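You operate a simulated robot arm through the tools that you are given. There is no shell and no other tool. Be economical: measure what you need, move in short steps, check, and stop when the job is done.

The job below is to be done with a simulated two-armed robot. You get a single attempt, and the scene is never put back.

## Task
Take the rag from the service bench top and lay it out flat on the build bench top.

It is judged by the outcome, as a careful person would: the job done as asked, and still so three seconds after it is handed in. It fails if anything else is knocked over, pushed out of place, dropped, spilled or broken.

## Robot
Two 7-joint arms with two-finger parallel grippers on one trunk, on a base that drives. Base frame: it is fixed to the floor where the robot stands at the start and does not move with it; the origin is under the middle of the robot, x ahead of it, y to its left, z up. Units: mm, degrees, N and s.
The left shoulder is at the start at [70, 134, 1076], the right one opposite. Places, roughly: build bench top [500, 2700, 800]. Payload 1.57 kg a hand.
Tool frame (each hand has its own): the origin (TCP) lies between the finger pads and is the grasp point; the fingertips stand 30 mm ahead of it; z points along the fingers, y is the line along which they close. Largest opening 80 mm; finger width 17, thickness 12; the body of the gripper, 40 by 82 mm, starts 80 mm behind the TCP.
Orientation is told as [roll, pitch, yaw] about the base's x, y, z axes, in that order, counted from this pose: with the fingers straight down and closing along the base's y, the tool's x points along the base's -x, its y along +y and its z along -z.

## Interface
- The arms move only by the tool jog_arm. It takes "left_increments", "right_increments" or both (then of equal length, played together; a hand with none holds still); each is a list of rows, each a list of 7 numbers: the turn, a rotation vector about the tool's x, y, z in degrees, then the shift along the tool's x, y, z in mm, then the closure, from 0 (fully open) to 1 (shut). In form: [[wx, wy, wz, dx, dy, dz, fingers], ...]. A call has 1 to 8 rows; each row shifts and turns the commanded pose from where the row before left it, along the tool's axes as they then stand. A row lasts 0.2 s, in which the tool goes at most 50 mm and 8.6 degrees; a call with a longer step from one row to the next is refused whole, and so is a gripper value outside its range. A pose out of reach is approached as far as the arm can. The call stops where the force on the tool passes 40 N (or 10 N more than at its start, if that is more) or the arm is blocked; 0.2 s more then pass. Each finger travels about 153 mm/s and halts on what it meets, pressing with about 23 N; the grip force reading is that of the motor and also rises with nothing between the fingers. The clock runs only during rows and for 0.2 s after the last one: add rows that do not move to give the fingers time. It gives the time, the measured TCP pose, the force on the tool (base axes), the opening and the grip force at its end, in the units of the frame above (readings bear some noise).
- Cameras (640 x 400 px; columns grow to the right, rows downward): "scene" is now at [126.4, -11.6, 1286]; the picture's right is [-0.15, -0.99, 0.00], its down [-0.75, 0.11, -0.65] and it looks along [0.65, -0.10, -0.76] (base axes); focal length 252 px, centre (320, 200). "left" rides on the left gripper at [72, 7, -122] in its tool frame; the picture's right is [-0.09, 1.00, 0.00], its down [-0.84, -0.08, -0.54] and it looks along [-0.54, -0.05, 0.84] (tool axes); focal length 238 px, centre (320, 200). "right" rides on the right gripper at [72, -7, -122] in its tool frame; the picture's right is [0.09, 1.00, 0.00], its down [-0.84, 0.08, -0.54] and it looks along [-0.54, 0.05, 0.84] (tool axes); focal length 238 px, centre (320, 200). There is no depth. A picture from a camera that has moved, and an enlarged one, comes with that camera's place and axes in the base frame and with its lens.
- camera(camera): a new picture of that camera. The clock stands still meanwhile.
- lift_body(by): slides the trunk up (or, below 0, down) by that many mm; the arms and the scene camera ride with it, the base frame stays. It gives what a move gives, with no picture.
- roll_base(legs): drives the robot by 1 to 6 legs, each [ahead, left, turn to the left] in mm, mm and degrees, along the robot's own axes; the way and the turn of a leg run together, so that a leg with both is an arc; at most 1500 mm and 180 degrees a leg. The arms and the cameras ride along, it lands a little off, and it stops where it bumps. It gives what a move gives.
- head_to(pan, tilt): turns the head with the scene camera to pan (to the left, within 86 degrees either way) and tilt (down, from -29 to 69), counted from straight ahead of the robot. It gives what a move gives.
- enlarge(camera, box): a new picture of the part [left, top, right, bottom] of that camera's present view, enlarged. The clock stands still meanwhile.
- finish_job(): hands the job in; it is judged then, once.

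Go step by step. Nothing tells you exact positions but the pictures and the camera data: compare them with the known pose of the tool, close in by small moves and look again before you grip or let go. The budget is 120 turns and 92 pictures, counting those below and the enlarged ones. Unless the task says otherwise, let go and move clear before handing in, and close with one line.

The tools are called after "Call:" as a command line: name --argument value ..., lists and objects as JSON in quotes. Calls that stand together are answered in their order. jog_arm: Moves the arms, as the interface text tells. Its arguments: {"type":"object","properties":{"left_increments":{"type":"array"},"right_increments":{"type":"array"}},"required":[]} The other tools are called the same way: lift_body (by) slides the trunk up or down; roll_base (legs) drives the base; head_to (pan, tilt) turns the head that bears the scene camera; camera (camera) takes a picture; enlarge (camera, box) takes an enlarged picture of a part of a camera's view; finish_job () hands the job in.

At the start:

```text
t: 0.0
left_position: [475.3, 150.0, 969.9]
left_ee_rot: [0.0, 0.0, 0.0]
left_force: [0.2, 0.1, -0.1]
left_opening: 80.0
left_finger_force: 0.1
right_position: [422.2, -150.0, 943.8]
right_ee_rot: [0.0, 0.0, 0.1]
right_force: [0.2, -0.6, 0.4]
right_opening: 80.1
right_finger_force: 0.1
trunk travel left (down, up): [-650.0, 290.0]
robot x, y, heading: [2.6, 2.1, -0.3]
head pan, tilt: [-8.7, 49.1]
```

scene: 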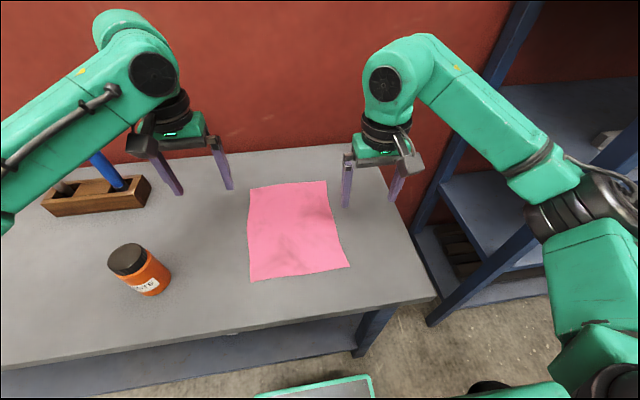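
right: 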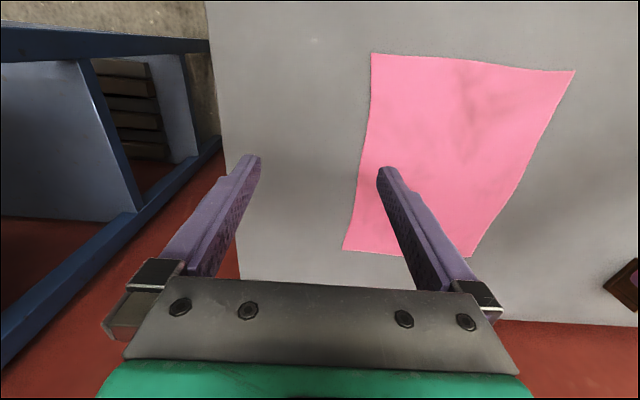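
left: 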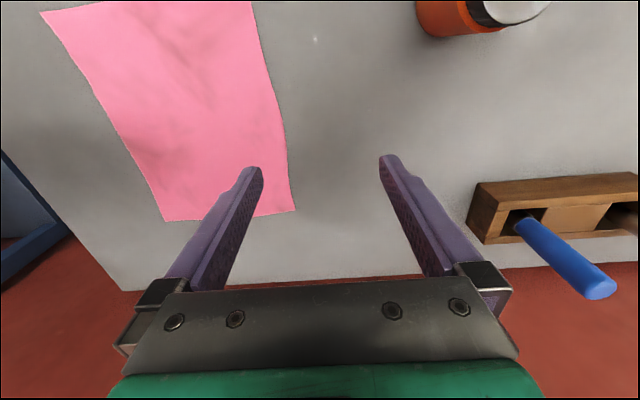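

I see the pink rag flat on the service bench, about x 374–657 and y −113–109. Before touching it, I'll look toward the build bench on the left.

Call:
head_to --pan 75 --tilt 15

Call:
camera --camera "scene"

```text
t: 1.6
left_position: [475.7, 150.5, 968.9]
left_ee_rot: [0.0, 0.0, 0.1]
left_force: [0.9, 0.5, 0.1]
left_opening: 79.8
left_finger_force: 0.0
right_position: [423.7, -151.5, 944.3]
right_ee_rot: [0.0, 0.0, -0.1]
right_force: [-0.5, 0.2, 0.1]
right_opening: 80.1
right_finger_force: 0.1
trunk travel left (down, up): [-650.0, 290.0]
robot x, y, heading: [-2.0, -3.4, 0.1]
head pan, tilt: [75.0, 15.0]
```

```text
88 pictures are left
camera scene: at [73.7, 90.4, 1338.4], right [0.97, -0.26, 0.0], down [-0.07, -0.25, -0.97], along [0.25, 0.93, -0.26], focal length 252 px, centre (320, 200)
```

scene: 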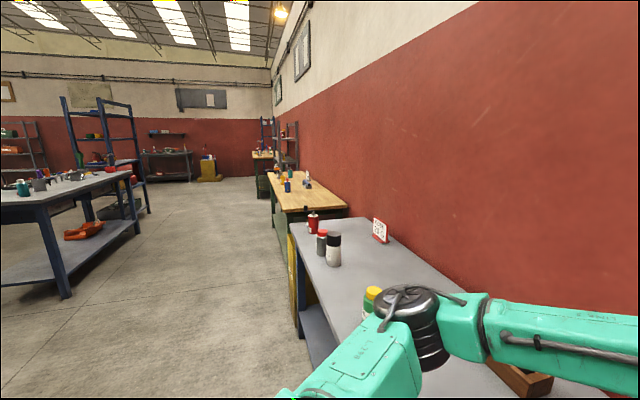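

The build bench is the wooden-topped one further to the left, and there are cans at the service bench's far end that I'll have to back away from. First I'll bring both hands above the rag's near corners and check the view.

Call:
jog_arm --left_increments '[[0, 0, 0, 16, -15, 26, 0.3], [0, 0, 0, 16, -15, 26, 0.5], [0, 0, 0, 16, -15, 26, 0.55], [0, 0, 0, 16, -15, 26, 0.55], [0, 0, 0, 16, -15, 26, 0.55]]' --right_increments '[[0, 0, 0, 6, 14, 21, 0.3], [0, 0, 0, 6, 14, 21, 0.5], [0, 0, 0, 6, 14, 21, 0.55], [0, 0, 0, 6, 14, 21, 0.55], [0, 0, 0, 6, 14, 21, 0.55]]'

Call:
head_to --pan 0 --tilt 60

Call:
camera --camera "scene"

Call:
camera --camera "left"

Call:
camera --camera "right"

```text
t: 2.8
left_position: [395.6, 76.1, 840.9]
left_ee_rot: [-0.1, 0.0, 0.1]
left_force: [1.0, -1.8, -0.7]
left_opening: 35.9
left_finger_force: 0.0
right_position: [395.2, -81.2, 838.0]
right_ee_rot: [0.0, 0.0, 0.0]
right_force: [0.2, 0.2, -0.3]
right_opening: 35.9
right_finger_force: 0.0
trunk travel left (down, up): [-650.0, 290.0]
robot x, y, heading: [-0.3, -0.1, 0.1]
head pan, tilt: [75.0, 15.0]
```

```text
t: 4.2
left_position: [396.6, 76.3, 840.9]
left_ee_rot: [0.0, 0.0, 0.1]
left_force: [-0.2, 0.3, -0.3]
left_opening: 36.1
left_finger_force: 0.2
right_position: [395.6, -81.6, 838.1]
right_ee_rot: [0.0, 0.0, 0.0]
right_force: [-0.5, 0.0, -0.5]
right_opening: 36.1
right_finger_force: 0.0
trunk travel left (down, up): [-650.0, 290.0]
robot x, y, heading: [1.8, 1.8, -0.0]
head pan, tilt: [0.0, 60.0]
```

```text
87 pictures are left
camera scene: at [116.1, 0.3, 1272.2], right [0.0, -1.0, 0.0], down [-0.87, 0.0, -0.5], along [0.5, 0.0, -0.87], focal length 252 px, centre (320, 200)
```

scene: 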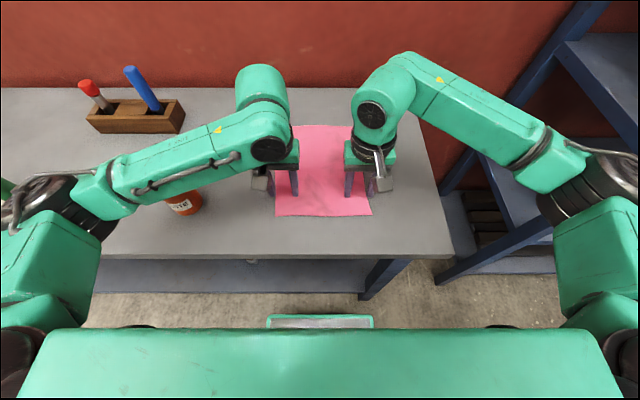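

```text
86 pictures are left
camera left: at [324.1, 82.7, 961.6], right [0.09, 1.0, 0.0], down [0.84, -0.08, 0.54], along [0.54, -0.05, -0.84], focal length 238 px, centre (320, 200)
```

left: 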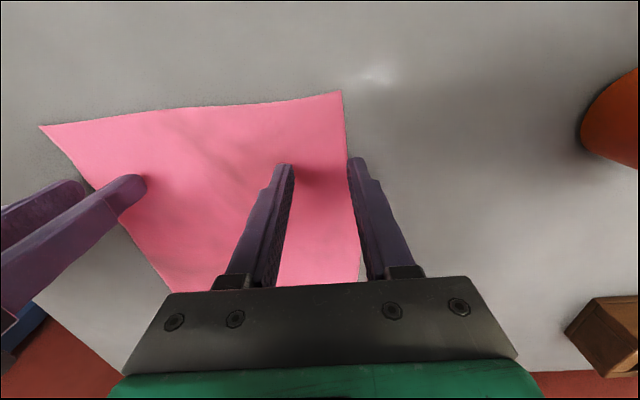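

```text
85 pictures are left
camera right: at [322.9, -87.9, 961.1], right [-0.09, 1.0, 0.0], down [0.84, 0.08, 0.54], along [0.54, 0.05, -0.84], focal length 238 px, centre (320, 200)
```

right: 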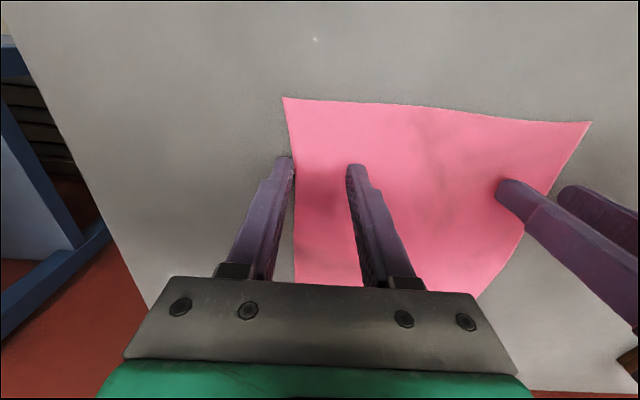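

The near corners come out at about (356, 98) on the left and (360, −115) on the right. I'll shift both hands just inside those corners and lower the fingertips to touch the cloth.

Call:
jog_arm --left_increments '[[0, 0, 0, 21, -8, 0, 0.55], [0, 0, 0, 0, 0, 30, 0.55], [0, 0, 0, 0, 0, 22, 0.55], [0, 0, 0, 0, 0, 5, 0.55], [0, 0, 0, 0, 0, 3, 0.55], [0, 0, 0, 0, 0, 2, 0.55]]' --right_increments '[[0, 0, 0, 17, -2, 0, 0.55], [0, 0, 0, 0, 0, 28, 0.55], [0, 0, 0, 0, 0, 21, 0.55], [0, 0, 0, 0, 0, 5, 0.55], [0, 0, 0, 0, 0, 3, 0.55], [0, 0, 0, 0, 0, 2, 0.55]]'

Call:
camera --camera "left"

Call:
camera --camera "right"

```text
t: 4.8
left_position: [375.9, 65.8, 831.7]
left_ee_rot: [-0.4, -1.4, 0.0]
left_force: [-2.7, -0.3, 21.6]
left_opening: 36.1
left_finger_force: 0.1
right_position: [377.8, -82.5, 831.5]
right_ee_rot: [0.4, -0.8, -0.1]
right_force: [-2.6, -1.2, 17.5]
right_opening: 36.4
right_finger_force: 0.5
trunk travel left (down, up): [-650.0, 290.0]
robot x, y, heading: [-2.0, -1.4, -0.1]
head pan, tilt: [0.0, 60.0]
stopped in row 2 (left hand): the force on the tool passed its limit (the readings are from after the stop); the commanded pose is now the measured one
```

```text
84 pictures are left
camera left: at [300.6, 73.3, 950.9], right [0.09, 1.0, 0.0], down [0.82, -0.07, 0.56], along [0.56, -0.05, -0.83], focal length 238 px, centre (320, 200)
```

left: 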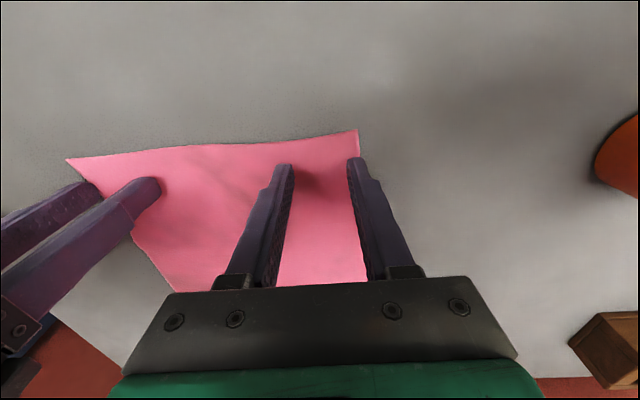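

```text
83 pictures are left
camera right: at [303.5, -88.9, 953.1], right [-0.09, 1.0, 0.01], down [0.83, 0.07, 0.55], along [0.55, 0.06, -0.83], focal length 238 px, centre (320, 200)
```

right: 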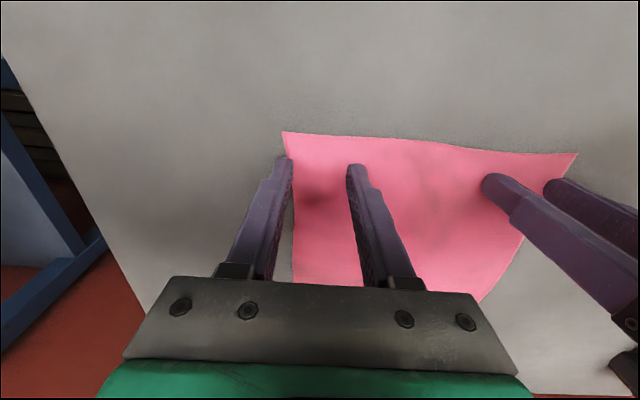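

Contact came at TCP z≈832, so the bench top is at z≈801, not 751. The outer fingers sit just past the cloth edges, so I'll lift a little, move in about 8 mm, and touch down gently.

Call:
jog_arm --left_increments '[[-0.4, 1.4, 0, 0, 0, -12, 0.55], [0, 0, 0, 10, -7, 0, 0.55], [0, 0, 0, 0, 0, 8, 0.55], [0, 0, 0, 0, 0, 3, 0.55], [0, 0, 0, 0, 0, 2, 0.55]]' --right_increments '[[0.4, 0.8, 0, 0, 0, -12, 0.55], [0, 0, 0, 12, 9, 0, 0.55], [0, 0, 0, 0, 0, 8, 0.55], [0, 0, 0, 0, 0, 3, 0.55], [0, 0, 0, 0, 0, 2, 0.55]]'

Call:
camera --camera "left"

Call:
camera --camera "right"

```text
t: 6.0
left_position: [366.5, 59.3, 831.2]
left_ee_rot: [0.0, -0.1, 0.1]
left_force: [4.5, -0.1, 24.6]
left_opening: 36.0
left_finger_force: 0.1
right_position: [365.8, -74.1, 831.6]
right_ee_rot: [0.0, -0.3, -0.1]
right_force: [4.1, -0.4, 30.2]
right_opening: 35.8
right_finger_force: 0.0
trunk travel left (down, up): [-650.0, 290.0]
robot x, y, heading: [-2.2, 0.5, 0.3]
head pan, tilt: [0.0, 60.0]
```

```text
82 pictures are left
camera left: at [294.0, 65.8, 952.4], right [0.09, 1.0, 0.0], down [0.84, -0.07, 0.54], along [0.54, -0.05, -0.84], focal length 238 px, centre (320, 200)
```

left: 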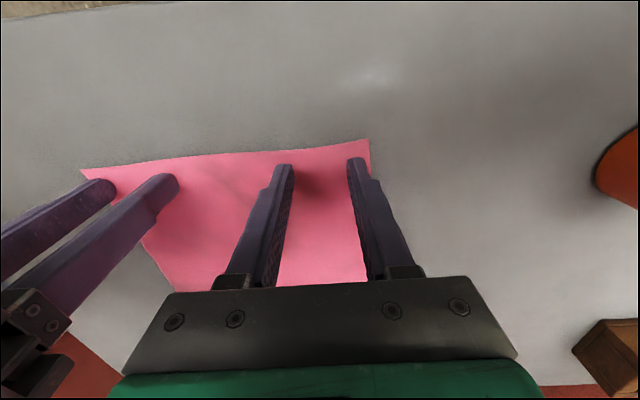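

```text
81 pictures are left
camera right: at [293.5, -79.4, 953.7], right [-0.09, 1.0, 0.0], down [0.83, 0.08, 0.55], along [0.54, 0.05, -0.84], focal length 238 px, centre (320, 200)
```

right: 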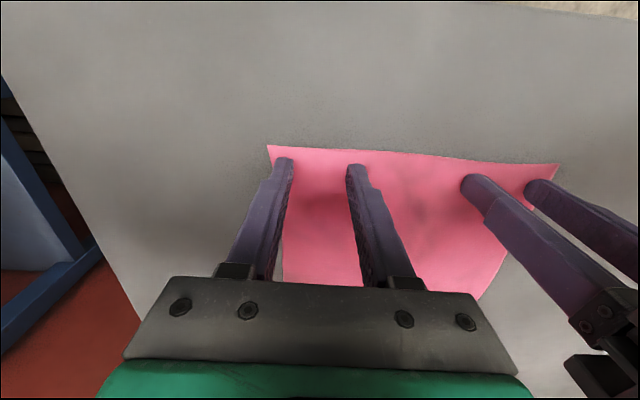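

Both hands are pressing inside the corners with 25–30 N. Now I'll close the fingers to gather a pinch of cloth.

Call:
jog_arm --left_increments '[[0, 0, 0, 0, 0, 0, 0.7], [0, 0, 0, 0, 0, 0, 0.85], [0, 0, 0, 0, 0, 0, 1], [0, 0, 0, 0, 0, 0, 1]]' --right_increments '[[0, 0, 0, 0, 0, 0, 0.7], [0, 0, 0, 0, 0, 0, 0.85], [0, 0, 0, 0, 0, 0, 1], [0, 0, 0, 0, 0, 0, 1]]'

Call:
camera --camera "left"

Call:
camera --camera "right"

```text
t: 7.0
left_position: [365.4, 54.0, 831.6]
left_ee_rot: [-1.0, -0.3, -0.2]
left_force: [-0.2, -20.1, 20.3]
left_opening: 2.5
left_finger_force: 23.2
right_position: [365.3, -68.2, 831.3]
right_ee_rot: [1.0, -0.2, 0.4]
right_force: [-1.8, 19.1, 15.0]
right_opening: 3.0
right_finger_force: 22.9
trunk travel left (down, up): [-650.0, 290.0]
robot x, y, heading: [0.0, 1.5, -0.1]
head pan, tilt: [0.0, 60.0]
stopped in row 4 (left hand): the force on the tool passed its limit (the readings are from after the stop); the commanded pose is now the measured one
```

```text
80 pictures are left
camera left: at [292.8, 63.3, 952.5], right [0.1, 1.0, -0.02], down [0.83, -0.07, 0.55], along [0.54, -0.07, -0.84], focal length 238 px, centre (320, 200)
```

left: 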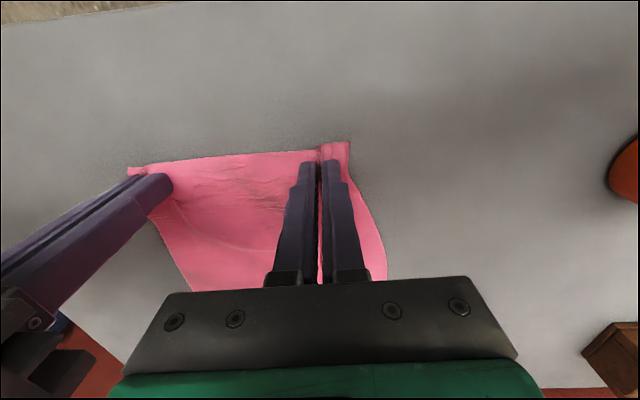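

```text
79 pictures are left
camera right: at [292.1, -77.1, 953.7], right [-0.1, 0.99, 0.02], down [0.83, 0.07, 0.55], along [0.54, 0.07, -0.84], focal length 238 px, centre (320, 200)
```

right: 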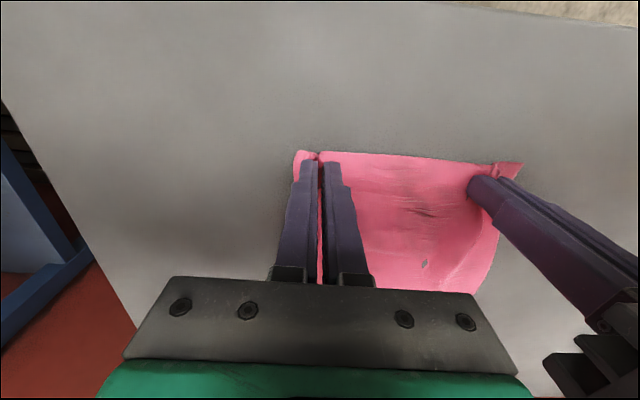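

Both hands have a fold pinched. I'll lift straight up and check that the cloth follows.

Call:
jog_arm --left_increments '[[-1, 0.3, 0, 0, 0, -10, 1], [0, 0, 0, 0, 0, -20, 1], [0, 0, 0, 0, 0, -25, 1], [0, 0, 0, 0, 0, -25, 1], [0, 0, 0, 0, 0, -20, 1], [0, 0, 0, 0, 0, 0, 1]]' --right_increments '[[1, 0.2, 0, 0, 0, -10, 1], [0, 0, 0, 0, 0, -20, 1], [0, 0, 0, 0, 0, -25, 1], [0, 0, 0, 0, 0, -25, 1], [0, 0, 0, 0, 0, -20, 1], [0, 0, 0, 0, 0, 0, 1]]'

Call:
camera --camera "scene"

```text
t: 8.4
left_position: [368.8, 55.3, 929.2]
left_ee_rot: [0.4, 0.6, -0.1]
left_force: [2.0, -24.8, -0.3]
left_opening: 2.8
left_finger_force: 23.0
right_position: [366.6, -67.4, 928.1]
right_ee_rot: [-0.4, 0.4, 0.1]
right_force: [-0.8, 25.0, 0.8]
right_opening: 4.1
right_finger_force: 23.0
trunk travel left (down, up): [-650.0, 290.0]
robot x, y, heading: [1.9, -0.8, 0.4]
head pan, tilt: [0.0, 60.0]
```

```text
78 pictures are left
camera scene: at [116.6, 0.1, 1272.1], right [0.0, -1.0, 0.0], down [-0.87, 0.0, -0.5], along [0.5, 0.0, -0.87], focal length 252 px, centre (320, 200)
```

scene: 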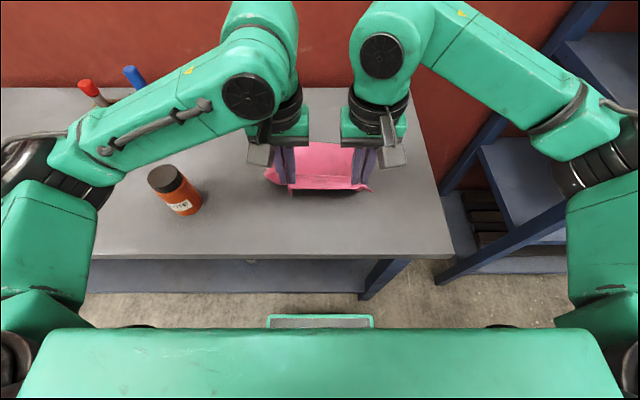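

The cloth is held and pulled tight between the hands (25 N), so I'll bring them slightly together. Then I'll raise the trunk so the rag hangs clear of the bench.

Call:
jog_arm --left_increments '[[0, 0, 0, 0, -3, -5, 1], [0, 0, 0, 0, -2, -5, 1]]' --right_increments '[[0, 0, 0, 0, 3, -5, 1], [0, 0, 0, 0, 2, -5, 1]]'

Call:
lift_body --by 270

Call:
camera --camera "scene"

Call:
camera --camera "left"

```text
t: 9.0
left_position: [367.9, 51.6, 939.8]
left_ee_rot: [0.8, 0.6, 0.1]
left_force: [0.5, -10.4, -0.3]
left_opening: 2.3
left_finger_force: 22.9
right_position: [368.7, -65.2, 938.6]
right_ee_rot: [-0.7, 0.4, 0.0]
right_force: [-0.9, 10.2, 0.3]
right_opening: 1.6
right_finger_force: 23.2
trunk travel left (down, up): [-650.0, 290.0]
robot x, y, heading: [-0.4, -1.2, 0.4]
head pan, tilt: [0.0, 60.0]
```

```text
t: 11.7
left_position: [369.5, 51.5, 1209.8]
left_ee_rot: [0.7, 0.6, -0.1]
left_force: [1.4, -7.0, 0.1]
left_opening: 2.4
left_finger_force: 23.0
right_position: [368.1, -64.5, 1209.4]
right_ee_rot: [-0.6, 0.4, 0.1]
right_force: [-0.7, 7.3, 0.4]
right_opening: 1.5
right_finger_force: 22.5
trunk travel left (down, up): [-920.0, 20.0]
robot x, y, heading: [0.6, -1.1, 0.1]
head pan, tilt: [0.0, 60.0]
```

```text
77 pictures are left
camera scene: at [116.3, 0.2, 1542.1], right [0.0, -1.0, 0.0], down [-0.87, 0.0, -0.5], along [0.5, 0.0, -0.87], focal length 252 px, centre (320, 200)
```

scene: 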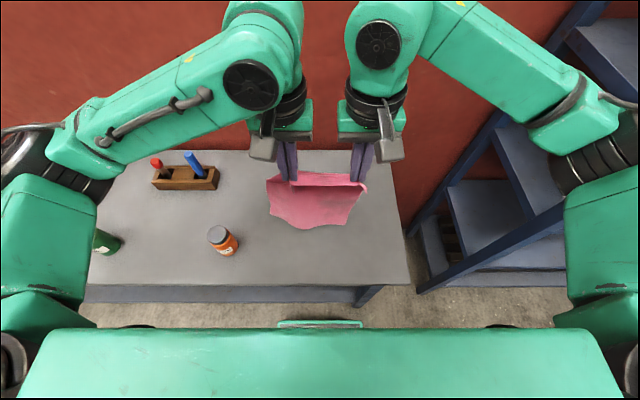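

```text
76 pictures are left
camera left: at [298.4, 56.8, 1331.2], right [0.09, 1.0, 0.01], down [0.84, -0.08, 0.53], along [0.53, -0.04, -0.85], focal length 238 px, centre (320, 200)
```

left: 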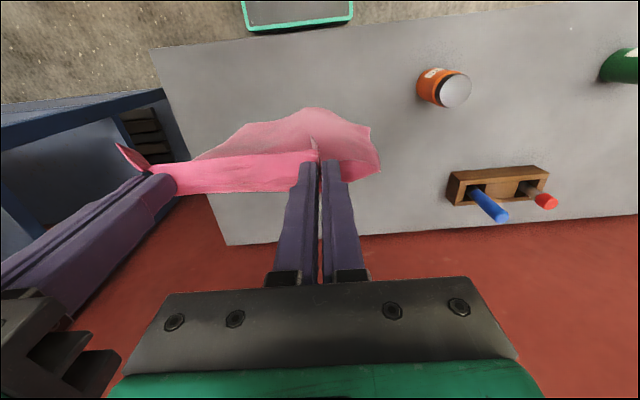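

The rag hangs freely from both hands. I'll back away from the bench and look along the route.

Call:
roll_base --legs '[[-350, 0, 0]]'

Call:
head_to --pan 70 --tilt 20

Call:
camera --camera "scene"

```text
t: 14.0
left_position: [22.3, 52.2, 1208.4]
left_ee_rot: [0.7, 0.8, 0.2]
left_force: [1.1, -6.7, 0.6]
left_opening: 2.3
left_finger_force: 22.7
right_position: [20.6, -64.3, 1207.7]
right_ee_rot: [-0.6, 0.6, 0.2]
right_force: [0.0, 6.8, -1.1]
right_opening: 1.5
right_finger_force: 23.2
trunk travel left (down, up): [-920.0, 20.0]
robot x, y, heading: [-348.2, -1.7, 0.2]
head pan, tilt: [0.0, 60.0]
```

```text
t: 15.4
left_position: [19.9, 51.4, 1209.1]
left_ee_rot: [0.6, 0.6, 0.2]
left_force: [0.9, -7.3, -0.7]
left_opening: 2.2
left_finger_force: 23.3
right_position: [19.4, -63.8, 1208.0]
right_ee_rot: [-0.7, 0.3, 0.3]
right_force: [0.1, 6.3, 1.0]
right_opening: 1.7
right_finger_force: 22.9
trunk travel left (down, up): [-920.0, 20.0]
robot x, y, heading: [-345.7, 1.7, 0.1]
head pan, tilt: [70.0, 20.0]
```

```text
75 pictures are left
camera scene: at [-268.1, 87.4, 1600.3], right [0.94, -0.34, 0.0], down [-0.12, -0.32, -0.94], along [0.32, 0.88, -0.34], focal length 252 px, centre (320, 200)
```

scene: 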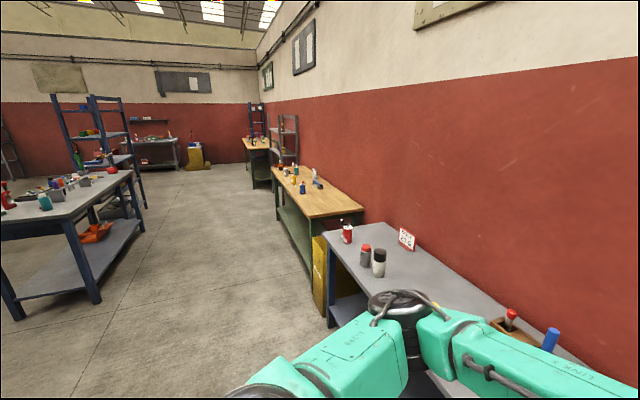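

The build bench's front edge is near x≈240 and it spans y≈1830 to past 3000. Its near half, up to about y≈2450, looks clear, so I'll drive left to y≈2150.

Call:
roll_base --legs '[[0, 1075, 0], [0, 1075, 0]]'

Call:
head_to --pan 30 --tilt 35

Call:
camera --camera "scene"

```text
t: 26.1
left_position: [38.6, 2208.6, 1208.0]
left_ee_rot: [0.7, 0.7, -1.2]
left_force: [0.0, -6.9, -0.7]
left_opening: 2.4
left_finger_force: 23.1
right_position: [36.5, 2092.6, 1208.9]
right_ee_rot: [-0.5, 0.4, -1.2]
right_force: [-0.2, 7.6, -0.4]
right_opening: 1.5
right_finger_force: 23.0
trunk travel left (down, up): [-920.0, 20.0]
robot x, y, heading: [-329.1, 2165.3, -1.3]
head pan, tilt: [70.0, 20.0]
```

```text
t: 27.2
left_position: [40.3, 2209.6, 1210.2]
left_ee_rot: [0.6, 0.6, -1.3]
left_force: [0.4, -6.5, -0.4]
left_opening: 2.4
left_finger_force: 23.2
right_position: [36.7, 2093.3, 1208.5]
right_ee_rot: [-0.6, 0.3, -1.0]
right_force: [-0.4, 6.7, -0.5]
right_opening: 1.4
right_finger_force: 23.6
trunk travel left (down, up): [-920.0, 20.0]
robot x, y, heading: [-332.3, 2164.7, -1.4]
head pan, tilt: [30.0, 35.0]
```

```text
74 pictures are left
camera scene: at [-204.3, 2207.2, 1576.5], right [0.48, -0.88, 0.0], down [-0.5, -0.28, -0.82], along [0.72, 0.4, -0.57], focal length 252 px, centre (320, 200)
```

scene: 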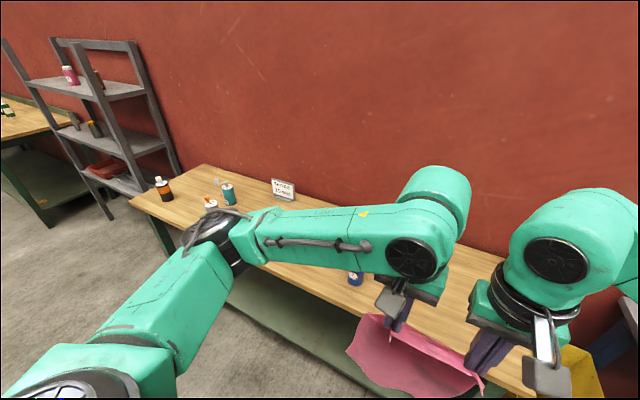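

There is a blue can at about (391, 2387), so I'll shift about 70 mm right to leave margin. First I'll look at the bench straight ahead.

Call:
roll_base --legs '[[0, -70, 1.3]]'

Call:
head_to --pan -8 --tilt 50

Call:
camera --camera "scene"

Call:
camera --camera "right"

Call:
camera --camera "left"

```text
t: 28.2
left_position: [36.8, 2156.0, 1209.0]
left_ee_rot: [0.2, 0.6, 0.1]
left_force: [0.2, -6.3, 0.0]
left_opening: 2.3
left_finger_force: 22.8
right_position: [36.4, 2040.4, 1208.0]
right_ee_rot: [-1.0, 0.3, 0.2]
right_force: [-0.6, 7.7, 0.8]
right_opening: 1.4
right_finger_force: 22.8
trunk travel left (down, up): [-920.0, 20.0]
robot x, y, heading: [-330.2, 2092.2, -0.2]
head pan, tilt: [30.0, 35.0]
```

```text
t: 29.2
left_position: [37.6, 2146.5, 1209.4]
left_ee_rot: [0.8, 0.6, 0.0]
left_force: [0.8, -6.2, 0.0]
left_opening: 2.5
left_finger_force: 23.1
right_position: [36.0, 2031.2, 1207.9]
right_ee_rot: [-0.5, 0.3, 0.1]
right_force: [-1.0, 6.3, 1.0]
right_opening: 1.6
right_finger_force: 23.2
trunk travel left (down, up): [-920.0, 20.0]
robot x, y, heading: [-328.5, 2098.3, -0.0]
head pan, tilt: [-8.0, 50.0]
```

```text
73 pictures are left
camera scene: at [-205.8, 2084.6, 1554.8], right [-0.14, -0.99, 0.0], down [-0.76, 0.11, -0.64], along [0.64, -0.09, -0.77], focal length 252 px, centre (320, 200)
```

scene: 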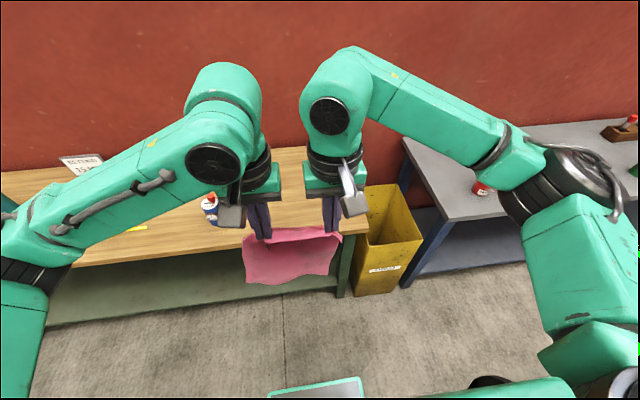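

```text
72 pictures are left
camera right: at [-34.9, 2025.8, 1331.5], right [-0.1, 1.0, -0.01], down [0.84, 0.08, 0.54], along [0.54, 0.04, -0.84], focal length 238 px, centre (320, 200)
```

right: 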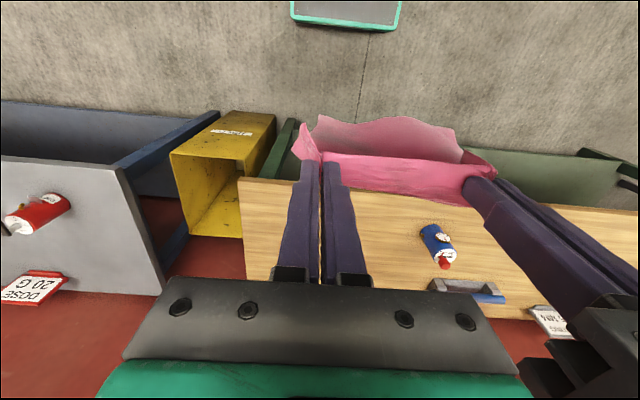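

```text
71 pictures are left
camera left: at [-33.4, 2152.2, 1331.3], right [0.09, 1.0, 0.01], down [0.84, -0.08, 0.53], along [0.53, -0.04, -0.85], focal length 238 px, centre (320, 200)
```

left: 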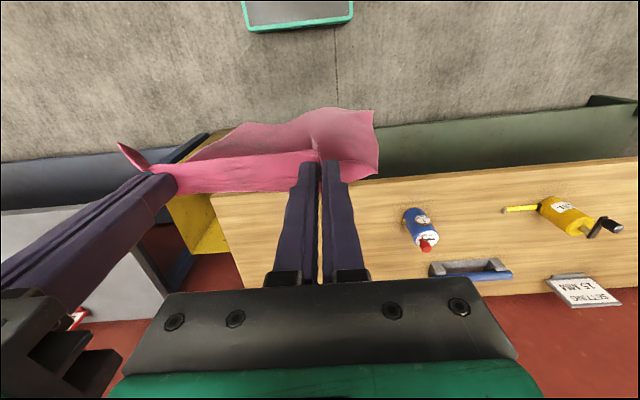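

The bench area at x 255–750, y 1850–2300 is clear, and the can at y≈2360 is outside the rag's path. I'll drive forward and then reach the hands out.

Call:
roll_base --legs '[[305, 0, 0]]'

Call:
jog_arm --left_increments '[[0, 0, 0, -30, 0, 0, 1], [0, 0, 0, -30, 0, 0, 1], [0, 0, 0, -30, 0, 0, 1], [0, 0, 0, -30, 0, 0, 1], [0, 0, 0, -30, 0, 0, 1], [0, 0, 0, -30, 0, 0, 1], [0, 0, 0, -30, 0, 0, 1], [0, 0, 0, -30, 0, 0, 1]]' --right_increments '[[0, 0, 0, -30, 0, 0, 1], [0, 0, 0, -30, 0, 0, 1], [0, 0, 0, -30, 0, 0, 1], [0, 0, 0, -30, 0, 0, 1], [0, 0, 0, -30, 0, 0, 1], [0, 0, 0, -30, 0, 0, 1], [0, 0, 0, -30, 0, 0, 1], [0, 0, 0, -30, 0, 0, 1]]'

Call:
camera --camera "scene"

Call:
camera --camera "left"

```text
t: 31.3
left_position: [340.7, 2146.5, 1210.8]
left_ee_rot: [0.6, 0.5, -0.1]
left_force: [-0.1, -6.3, -0.1]
left_opening: 2.3
left_finger_force: 23.2
right_position: [340.1, 2032.2, 1209.3]
right_ee_rot: [-0.5, 0.2, 0.2]
right_force: [-0.6, 6.3, 0.7]
right_opening: 1.5
right_finger_force: 23.2
trunk travel left (down, up): [-920.0, 20.0]
robot x, y, heading: [-25.5, 2099.0, 0.3]
head pan, tilt: [-8.0, 50.0]
```

```text
t: 33.1
left_position: [563.7, 2143.4, 1208.8]
left_ee_rot: [0.8, 0.4, -0.2]
left_force: [0.7, -1.4, -0.2]
left_opening: 2.5
left_finger_force: 22.7
left hand out of reach, approached as far as the arm can: row 8
right_position: [552.3, 2031.8, 1209.3]
right_ee_rot: [-0.5, 0.2, 0.4]
right_force: [-0.6, 0.8, -0.6]
right_opening: 1.7
right_finger_force: 23.3
right hand out of reach, approached as far as the arm can: row 8
trunk travel left (down, up): [-920.0, 20.0]
robot x, y, heading: [-28.2, 2101.0, -0.1]
head pan, tilt: [-8.0, 50.0]
```

```text
70 pictures are left
camera scene: at [99.3, 2083.7, 1554.8], right [-0.14, -0.99, 0.0], down [-0.76, 0.11, -0.64], along [0.64, -0.09, -0.77], focal length 252 px, centre (320, 200)
```

scene: 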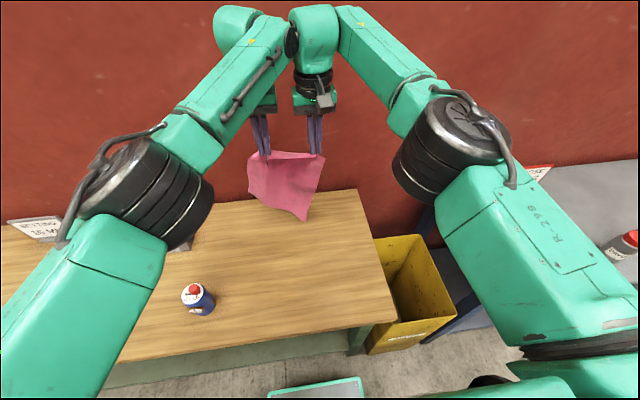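

```text
69 pictures are left
camera left: at [492.3, 2150.0, 1330.6], right [0.1, 1.0, 0.01], down [0.84, -0.09, 0.53], along [0.53, -0.04, -0.84], focal length 238 px, centre (320, 200)
```

left: 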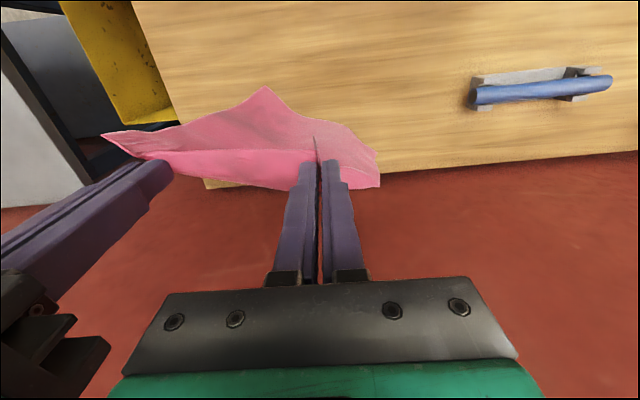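

The hands are at x≈555, the reach limit at this height, and the rag's hem looks uneven. I'll lower the trunk, which should also improve reach, and look again once it stops swinging.

Call:
lift_body --by -60

Call:
jog_arm --left_increments '[[0, 0, 0, 0, 0, 0, 1], [0, 0, 0, 0, 0, 0, 1], [0, 0, 0, 0, 0, 0, 1], [0, 0, 0, 0, 0, 0, 1]]' --right_increments '[[0, 0, 0, 0, 0, 0, 1], [0, 0, 0, 0, 0, 0, 1], [0, 0, 0, 0, 0, 0, 1], [0, 0, 0, 0, 0, 0, 1]]'

Call:
enlarge --camera "scene" --box '[200, 80, 400, 240]'

Call:
camera --camera "right"

```text
t: 34.1
left_position: [563.6, 2146.6, 1148.9]
left_ee_rot: [0.6, 0.6, 0.1]
left_force: [0.0, -1.6, 0.0]
left_opening: 2.4
left_finger_force: 22.6
right_position: [552.6, 2033.1, 1149.7]
right_ee_rot: [-0.5, 0.3, 0.2]
right_force: [0.0, 1.4, -0.2]
right_opening: 1.1
right_finger_force: 22.5
trunk travel left (down, up): [-860.0, 80.0]
robot x, y, heading: [-22.3, 2095.6, 0.1]
head pan, tilt: [-8.0, 50.0]
```

```text
t: 35.1
left_position: [563.7, 2146.5, 1147.4]
left_ee_rot: [0.6, 0.6, 0.0]
left_force: [0.2, -2.1, -0.2]
left_opening: 2.1
left_finger_force: 23.0
right_position: [552.8, 2032.5, 1147.9]
right_ee_rot: [-0.5, 0.3, 0.2]
right_force: [0.5, 1.8, -0.4]
right_opening: 1.4
right_finger_force: 22.6
trunk travel left (down, up): [-860.0, 80.0]
robot x, y, heading: [-28.4, 2096.8, -0.1]
head pan, tilt: [-8.0, 50.0]
```

```text
2.50 times, centred on (300, 160) of scene
camera zoom: at [100.3, 2085.7, 1494.7], right [-0.14, -0.99, 0.0], down [-0.76, 0.11, -0.64], along [0.64, -0.09, -0.77], focal length 629 px, centre (370, 300)
```

zoom: 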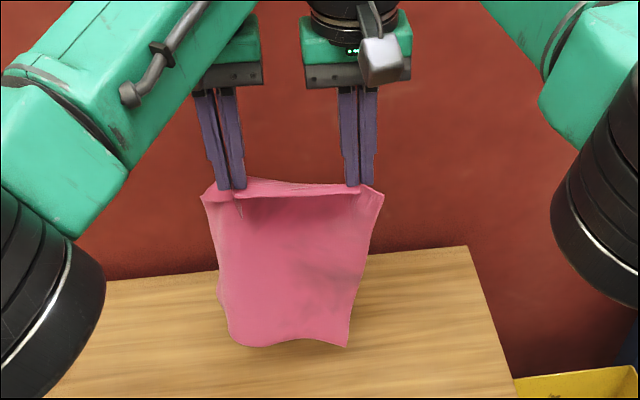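

```text
67 pictures are left
camera right: at [481.1, 2027.1, 1271.6], right [-0.1, 1.0, -0.01], down [0.84, 0.09, 0.54], along [0.54, 0.04, -0.84], focal length 238 px, centre (320, 200)
```

right: 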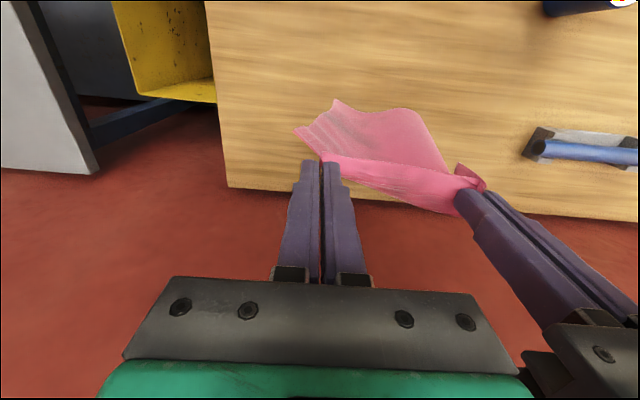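

The rag has settled and hangs evenly. I'll creep forward 25 mm for more margin, align the hands, and lower until the hem is just above the bench.

Call:
roll_base --legs '[[25, 0, 0]]'

Call:
jog_arm --left_increments '[[0, 0, 0, 8, 0, 20, 1], [0, 0, 0, 0, 0, 20, 1], [0, 0, 0, 0, 0, 15, 1], [0, 0, 0, 0, 0, 0, 1], [0, 0, 0, 0, 0, 0, 1], [0, 0, 0, 0, 0, 0, 1], [0, 0, 0, 0, 0, 0, 1]]' --right_increments '[[0, 0, 0, -2, 0, 20, 1], [0, 0, 0, 0, 0, 20, 1], [0, 0, 0, 0, 0, 15, 1], [0, 0, 0, 0, 0, 0, 1], [0, 0, 0, 0, 0, 0, 1], [0, 0, 0, 0, 0, 0, 1], [0, 0, 0, 0, 0, 0, 1]]'

Call:
camera --camera "scene"

Call:
camera --camera "left"

```text
t: 35.9
left_position: [584.3, 2147.5, 1151.2]
left_ee_rot: [0.7, 0.2, 0.0]
left_force: [-1.3, -1.5, 0.7]
left_opening: 2.1
left_finger_force: 23.2
right_position: [572.7, 2033.5, 1152.3]
right_ee_rot: [-0.5, 0.0, 0.1]
right_force: [0.3, 1.7, 0.6]
right_opening: 1.5
right_finger_force: 22.3
trunk travel left (down, up): [-860.0, 80.0]
robot x, y, heading: [-2.4, 2096.9, 0.1]
head pan, tilt: [-8.0, 50.0]
```

```text
t: 37.5
left_position: [580.5, 2148.1, 1091.3]
left_ee_rot: [0.6, 0.7, 0.1]
left_force: [-0.1, -4.5, -0.3]
left_opening: 2.2
left_finger_force: 23.4
right_position: [580.2, 2032.5, 1094.9]
right_ee_rot: [-0.4, 0.3, 0.1]
right_force: [0.2, 3.8, 0.5]
right_opening: 1.2
right_finger_force: 22.6
trunk travel left (down, up): [-860.0, 80.0]
robot x, y, heading: [-1.1, 2095.7, -0.0]
head pan, tilt: [-8.0, 50.0]
```

```text
66 pictures are left
camera scene: at [125.7, 2085.9, 1494.7], right [-0.14, -0.99, 0.0], down [-0.76, 0.11, -0.64], along [0.64, -0.09, -0.77], focal length 252 px, centre (320, 200)
```

scene: 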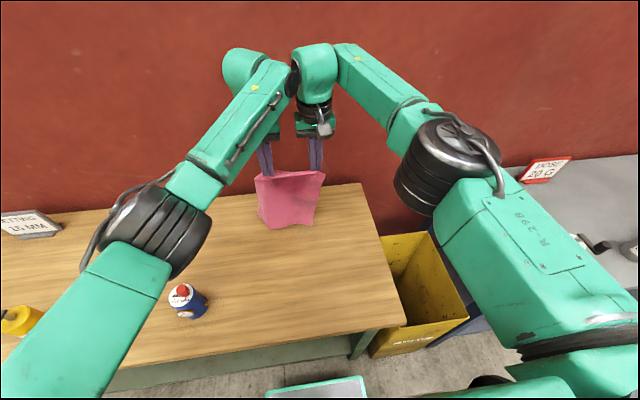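

```text
65 pictures are left
camera left: at [509.9, 2153.4, 1214.3], right [0.09, 1.0, 0.01], down [0.84, -0.08, 0.53], along [0.53, -0.04, -0.85], focal length 238 px, centre (320, 200)
```

left: 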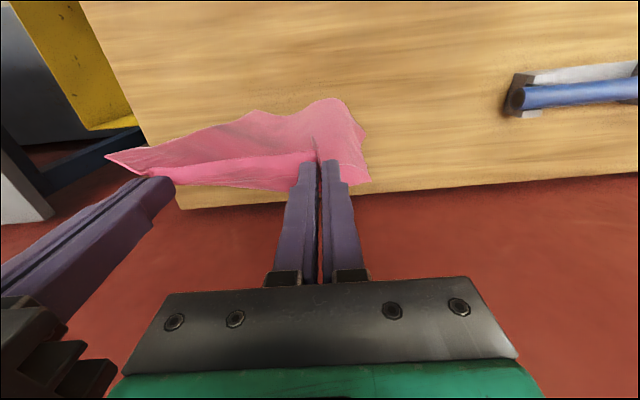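

The hem is about 20 mm above the wood. Next I'll lower and draw the hands back along a diagonal so the cloth lays down from its far edge.

Call:
jog_arm --left_increments '[[0, 0, 0, 4, 0, 8, 1], [0, 0, 0, 8, 0, 10, 1], [0, 0, 0, 12, 0, 10, 1], [0, 0, 0, 12, 0, 10, 1], [0, 0, 0, 12, 0, 10, 1], [0, 0, 0, 10, 0, 10, 1], [0, 0, 0, 10, 0, 10, 1]]' --right_increments '[[0, 0, 0, 4, 0, 9, 1], [0, 0, 0, 8, 0, 11, 1], [0, 0, 0, 12, 0, 11, 1], [0, 0, 0, 12, 0, 10, 1], [0, 0, 0, 12, 0, 10, 1], [0, 0, 0, 10, 0, 10, 1], [0, 0, 0, 10, 0, 10, 1]]'

Call:
enlarge --camera "scene" --box '[180, 110, 420, 290]'

Call:
camera --camera "left"

```text
t: 39.1
left_position: [509.7, 2147.6, 1026.1]
left_ee_rot: [0.6, 0.6, 0.0]
left_force: [0.1, -6.4, 0.5]
left_opening: 2.5
left_finger_force: 23.4
right_position: [510.4, 2031.3, 1022.8]
right_ee_rot: [-0.5, 0.3, 0.2]
right_force: [-0.1, 6.1, -0.4]
right_opening: 1.1
right_finger_force: 23.4
trunk travel left (down, up): [-860.0, 80.0]
robot x, y, heading: [-2.4, 2094.7, -0.2]
head pan, tilt: [-8.0, 50.0]
```

```text
2.22 times, centred on (300, 200) of scene
camera zoom: at [124.6, 2085.3, 1494.8], right [-0.14, -0.99, 0.0], down [-0.76, 0.11, -0.64], along [0.64, -0.09, -0.77], focal length 559 px, centre (364, 200)
```

zoom: 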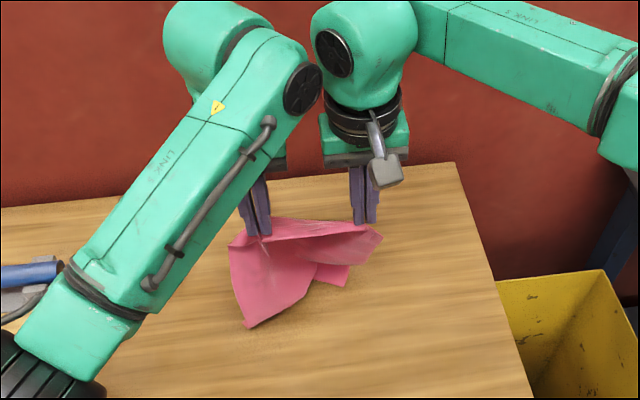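

```text
63 pictures are left
camera left: at [438.7, 2153.6, 1148.0], right [0.09, 1.0, 0.01], down [0.84, -0.08, 0.53], along [0.53, -0.04, -0.85], focal length 238 px, centre (320, 200)
```

left: 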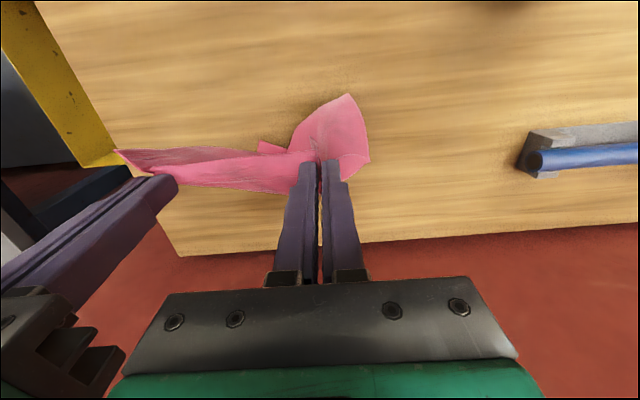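

The cloth's left corner has swung toward the robot. I'll lift it clear again and let it settle before trying the lay-down another way.

Call:
jog_arm --left_increments '[[0, 0, 0, 0, 0, -25, 1], [0, 0, 0, 0, 0, -25, 1], [0, 0, 0, 0, 0, -25, 1], [0, 0, 0, 0, 0, 0, 1], [0, 0, 0, 0, 0, 0, 1], [0, 0, 0, 0, 0, 0, 1], [0, 0, 0, 0, 0, 0, 1], [0, 0, 0, 0, 0, 0, 1]]' --right_increments '[[0, 0, 0, 0, 0, -25, 1], [0, 0, 0, 0, 0, -25, 1], [0, 0, 0, 0, 0, -25, 1], [0, 0, 0, 0, 0, 0, 1], [0, 0, 0, 0, 0, 0, 1], [0, 0, 0, 0, 0, 0, 1], [0, 0, 0, 0, 0, 0, 1], [0, 0, 0, 0, 0, 0, 1]]'

Call:
enlarge --camera "scene" --box '[180, 110, 420, 290]'

Call:
camera --camera "right"

```text
t: 40.9
left_position: [510.3, 2147.4, 1101.3]
left_ee_rot: [0.7, 0.5, 0.0]
left_force: [-0.6, -3.9, 0.0]
left_opening: 2.4
left_finger_force: 22.7
right_position: [511.3, 2031.6, 1099.2]
right_ee_rot: [-0.6, 0.3, 0.2]
right_force: [-0.7, 4.3, -0.4]
right_opening: 1.5
right_finger_force: 23.3
trunk travel left (down, up): [-860.0, 80.0]
robot x, y, heading: [-1.0, 2096.2, -0.3]
head pan, tilt: [-8.0, 50.0]
```

```text
2.22 times, centred on (300, 200) of scene
camera zoom: at [125.2, 2085.7, 1494.7], right [-0.14, -0.99, 0.0], down [-0.76, 0.11, -0.64], along [0.64, -0.09, -0.77], focal length 559 px, centre (364, 200)
```

zoom: 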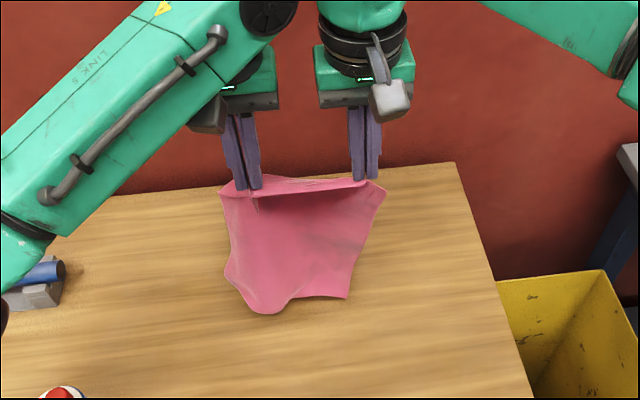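

```text
61 pictures are left
camera right: at [438.7, 2026.2, 1221.1], right [-0.1, 1.0, -0.01], down [0.84, 0.09, 0.54], along [0.54, 0.04, -0.84], focal length 238 px, centre (320, 200)
```

right: 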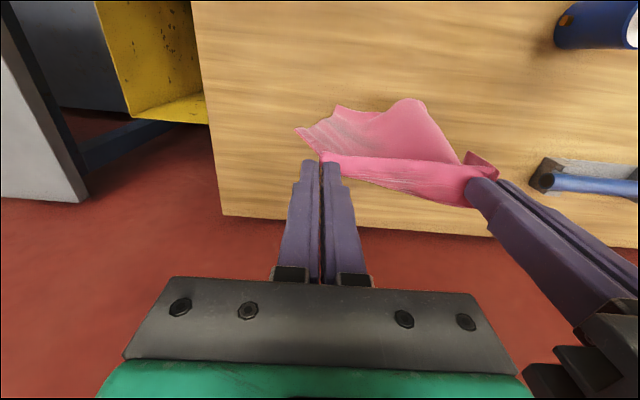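

The hem naturally curves toward the robot, so I'll reverse the lay: the hem lands near the bench's front and the hands move forward. I'll bring the hands back to x≈325 and let the cloth settle.

Call:
jog_arm --left_increments '[[0, 0, 0, 15, 0, 0, 1], [0, 0, 0, 28, 0, 0, 1], [0, 0, 0, 30, 0, 0, 1], [0, 0, 0, 30, 0, 0, 1], [0, 0, 0, 30, 0, 0, 1], [0, 0, 0, 27, 0, 0, 1], [0, 0, 0, 15, 0, 0, 1], [0, 0, 0, 10, 0, 0, 1]]' --right_increments '[[0, 0, 0, 15, 0, 0, 1], [0, 0, 0, 28, 0, 0, 1], [0, 0, 0, 30, 0, 0, 1], [0, 0, 0, 30, 0, 0, 1], [0, 0, 0, 30, 0, 0, 1], [0, 0, 0, 27, 0, 0, 1], [0, 0, 0, 15, 0, 0, 1], [0, 0, 0, 10, 0, 0, 1]]'

Call:
jog_arm --left_increments '[[0, 0, 0, 0, 0, 0, 1], [0, 0, 0, 0, 0, 0, 1], [0, 0, 0, 0, 0, 0, 1], [0, 0, 0, 0, 0, 0, 1], [0, 0, 0, 0, 0, 0, 1], [0, 0, 0, 0, 0, 0, 1], [0, 0, 0, 0, 0, 0, 1], [0, 0, 0, 0, 0, 0, 1]]' --right_increments '[[0, 0, 0, 0, 0, 0, 1], [0, 0, 0, 0, 0, 0, 1], [0, 0, 0, 0, 0, 0, 1], [0, 0, 0, 0, 0, 0, 1], [0, 0, 0, 0, 0, 0, 1], [0, 0, 0, 0, 0, 0, 1], [0, 0, 0, 0, 0, 0, 1], [0, 0, 0, 0, 0, 0, 1]]'

Call:
camera --camera "scene"

Call:
camera --camera "left"

Call:
camera --camera "right"

```text
t: 42.7
left_position: [325.7, 2148.0, 1102.8]
left_ee_rot: [0.6, 0.6, 0.1]
left_force: [1.1, -5.9, -0.3]
left_opening: 2.3
left_finger_force: 22.7
right_position: [324.6, 2031.0, 1099.4]
right_ee_rot: [-0.5, 0.3, 0.2]
right_force: [-0.5, 6.0, 0.1]
right_opening: 1.4
right_finger_force: 23.0
trunk travel left (down, up): [-860.0, 80.0]
robot x, y, heading: [1.7, 2096.6, -0.1]
head pan, tilt: [-8.0, 50.0]
```

```text
t: 44.5
left_position: [327.0, 2147.8, 1103.1]
left_ee_rot: [0.6, 0.6, 0.0]
left_force: [0.2, -5.0, -0.6]
left_opening: 2.5
left_finger_force: 23.3
right_position: [325.5, 2031.2, 1100.2]
right_ee_rot: [-0.5, 0.3, 0.1]
right_force: [-0.8, 4.9, -0.1]
right_opening: 1.5
right_finger_force: 22.9
trunk travel left (down, up): [-860.0, 80.0]
robot x, y, heading: [-2.0, 2098.2, 0.2]
head pan, tilt: [-8.0, 50.0]
```

```text
60 pictures are left
camera scene: at [125.0, 2085.7, 1494.7], right [-0.14, -0.99, 0.0], down [-0.76, 0.11, -0.64], along [0.64, -0.09, -0.77], focal length 252 px, centre (320, 200)
```

scene: 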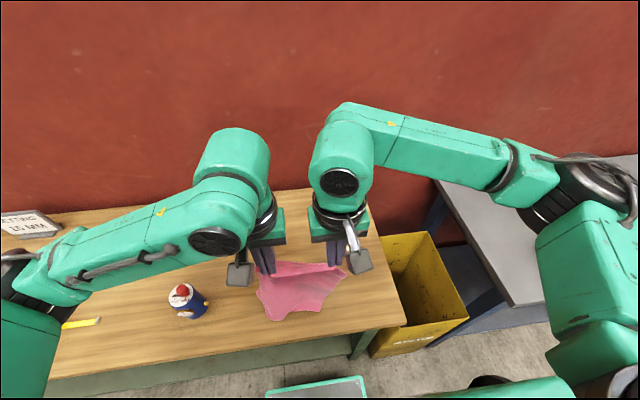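

```text
59 pictures are left
camera left: at [255.5, 2153.1, 1225.2], right [0.09, 1.0, 0.01], down [0.84, -0.08, 0.53], along [0.53, -0.04, -0.85], focal length 238 px, centre (320, 200)
```

left: 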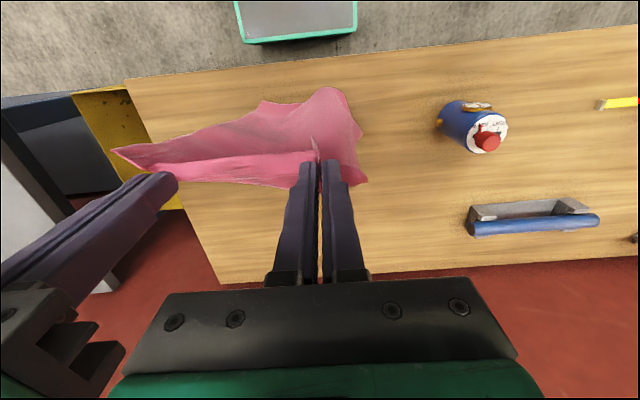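

```text
58 pictures are left
camera right: at [254.3, 2025.7, 1222.6], right [-0.1, 1.0, -0.01], down [0.84, 0.09, 0.54], along [0.54, 0.04, -0.84], focal length 238 px, centre (320, 200)
```

right: 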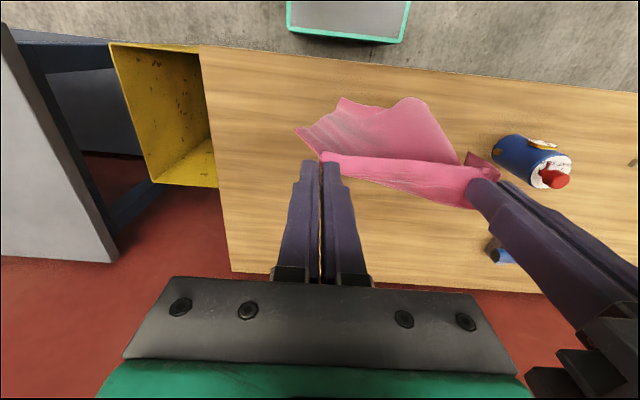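

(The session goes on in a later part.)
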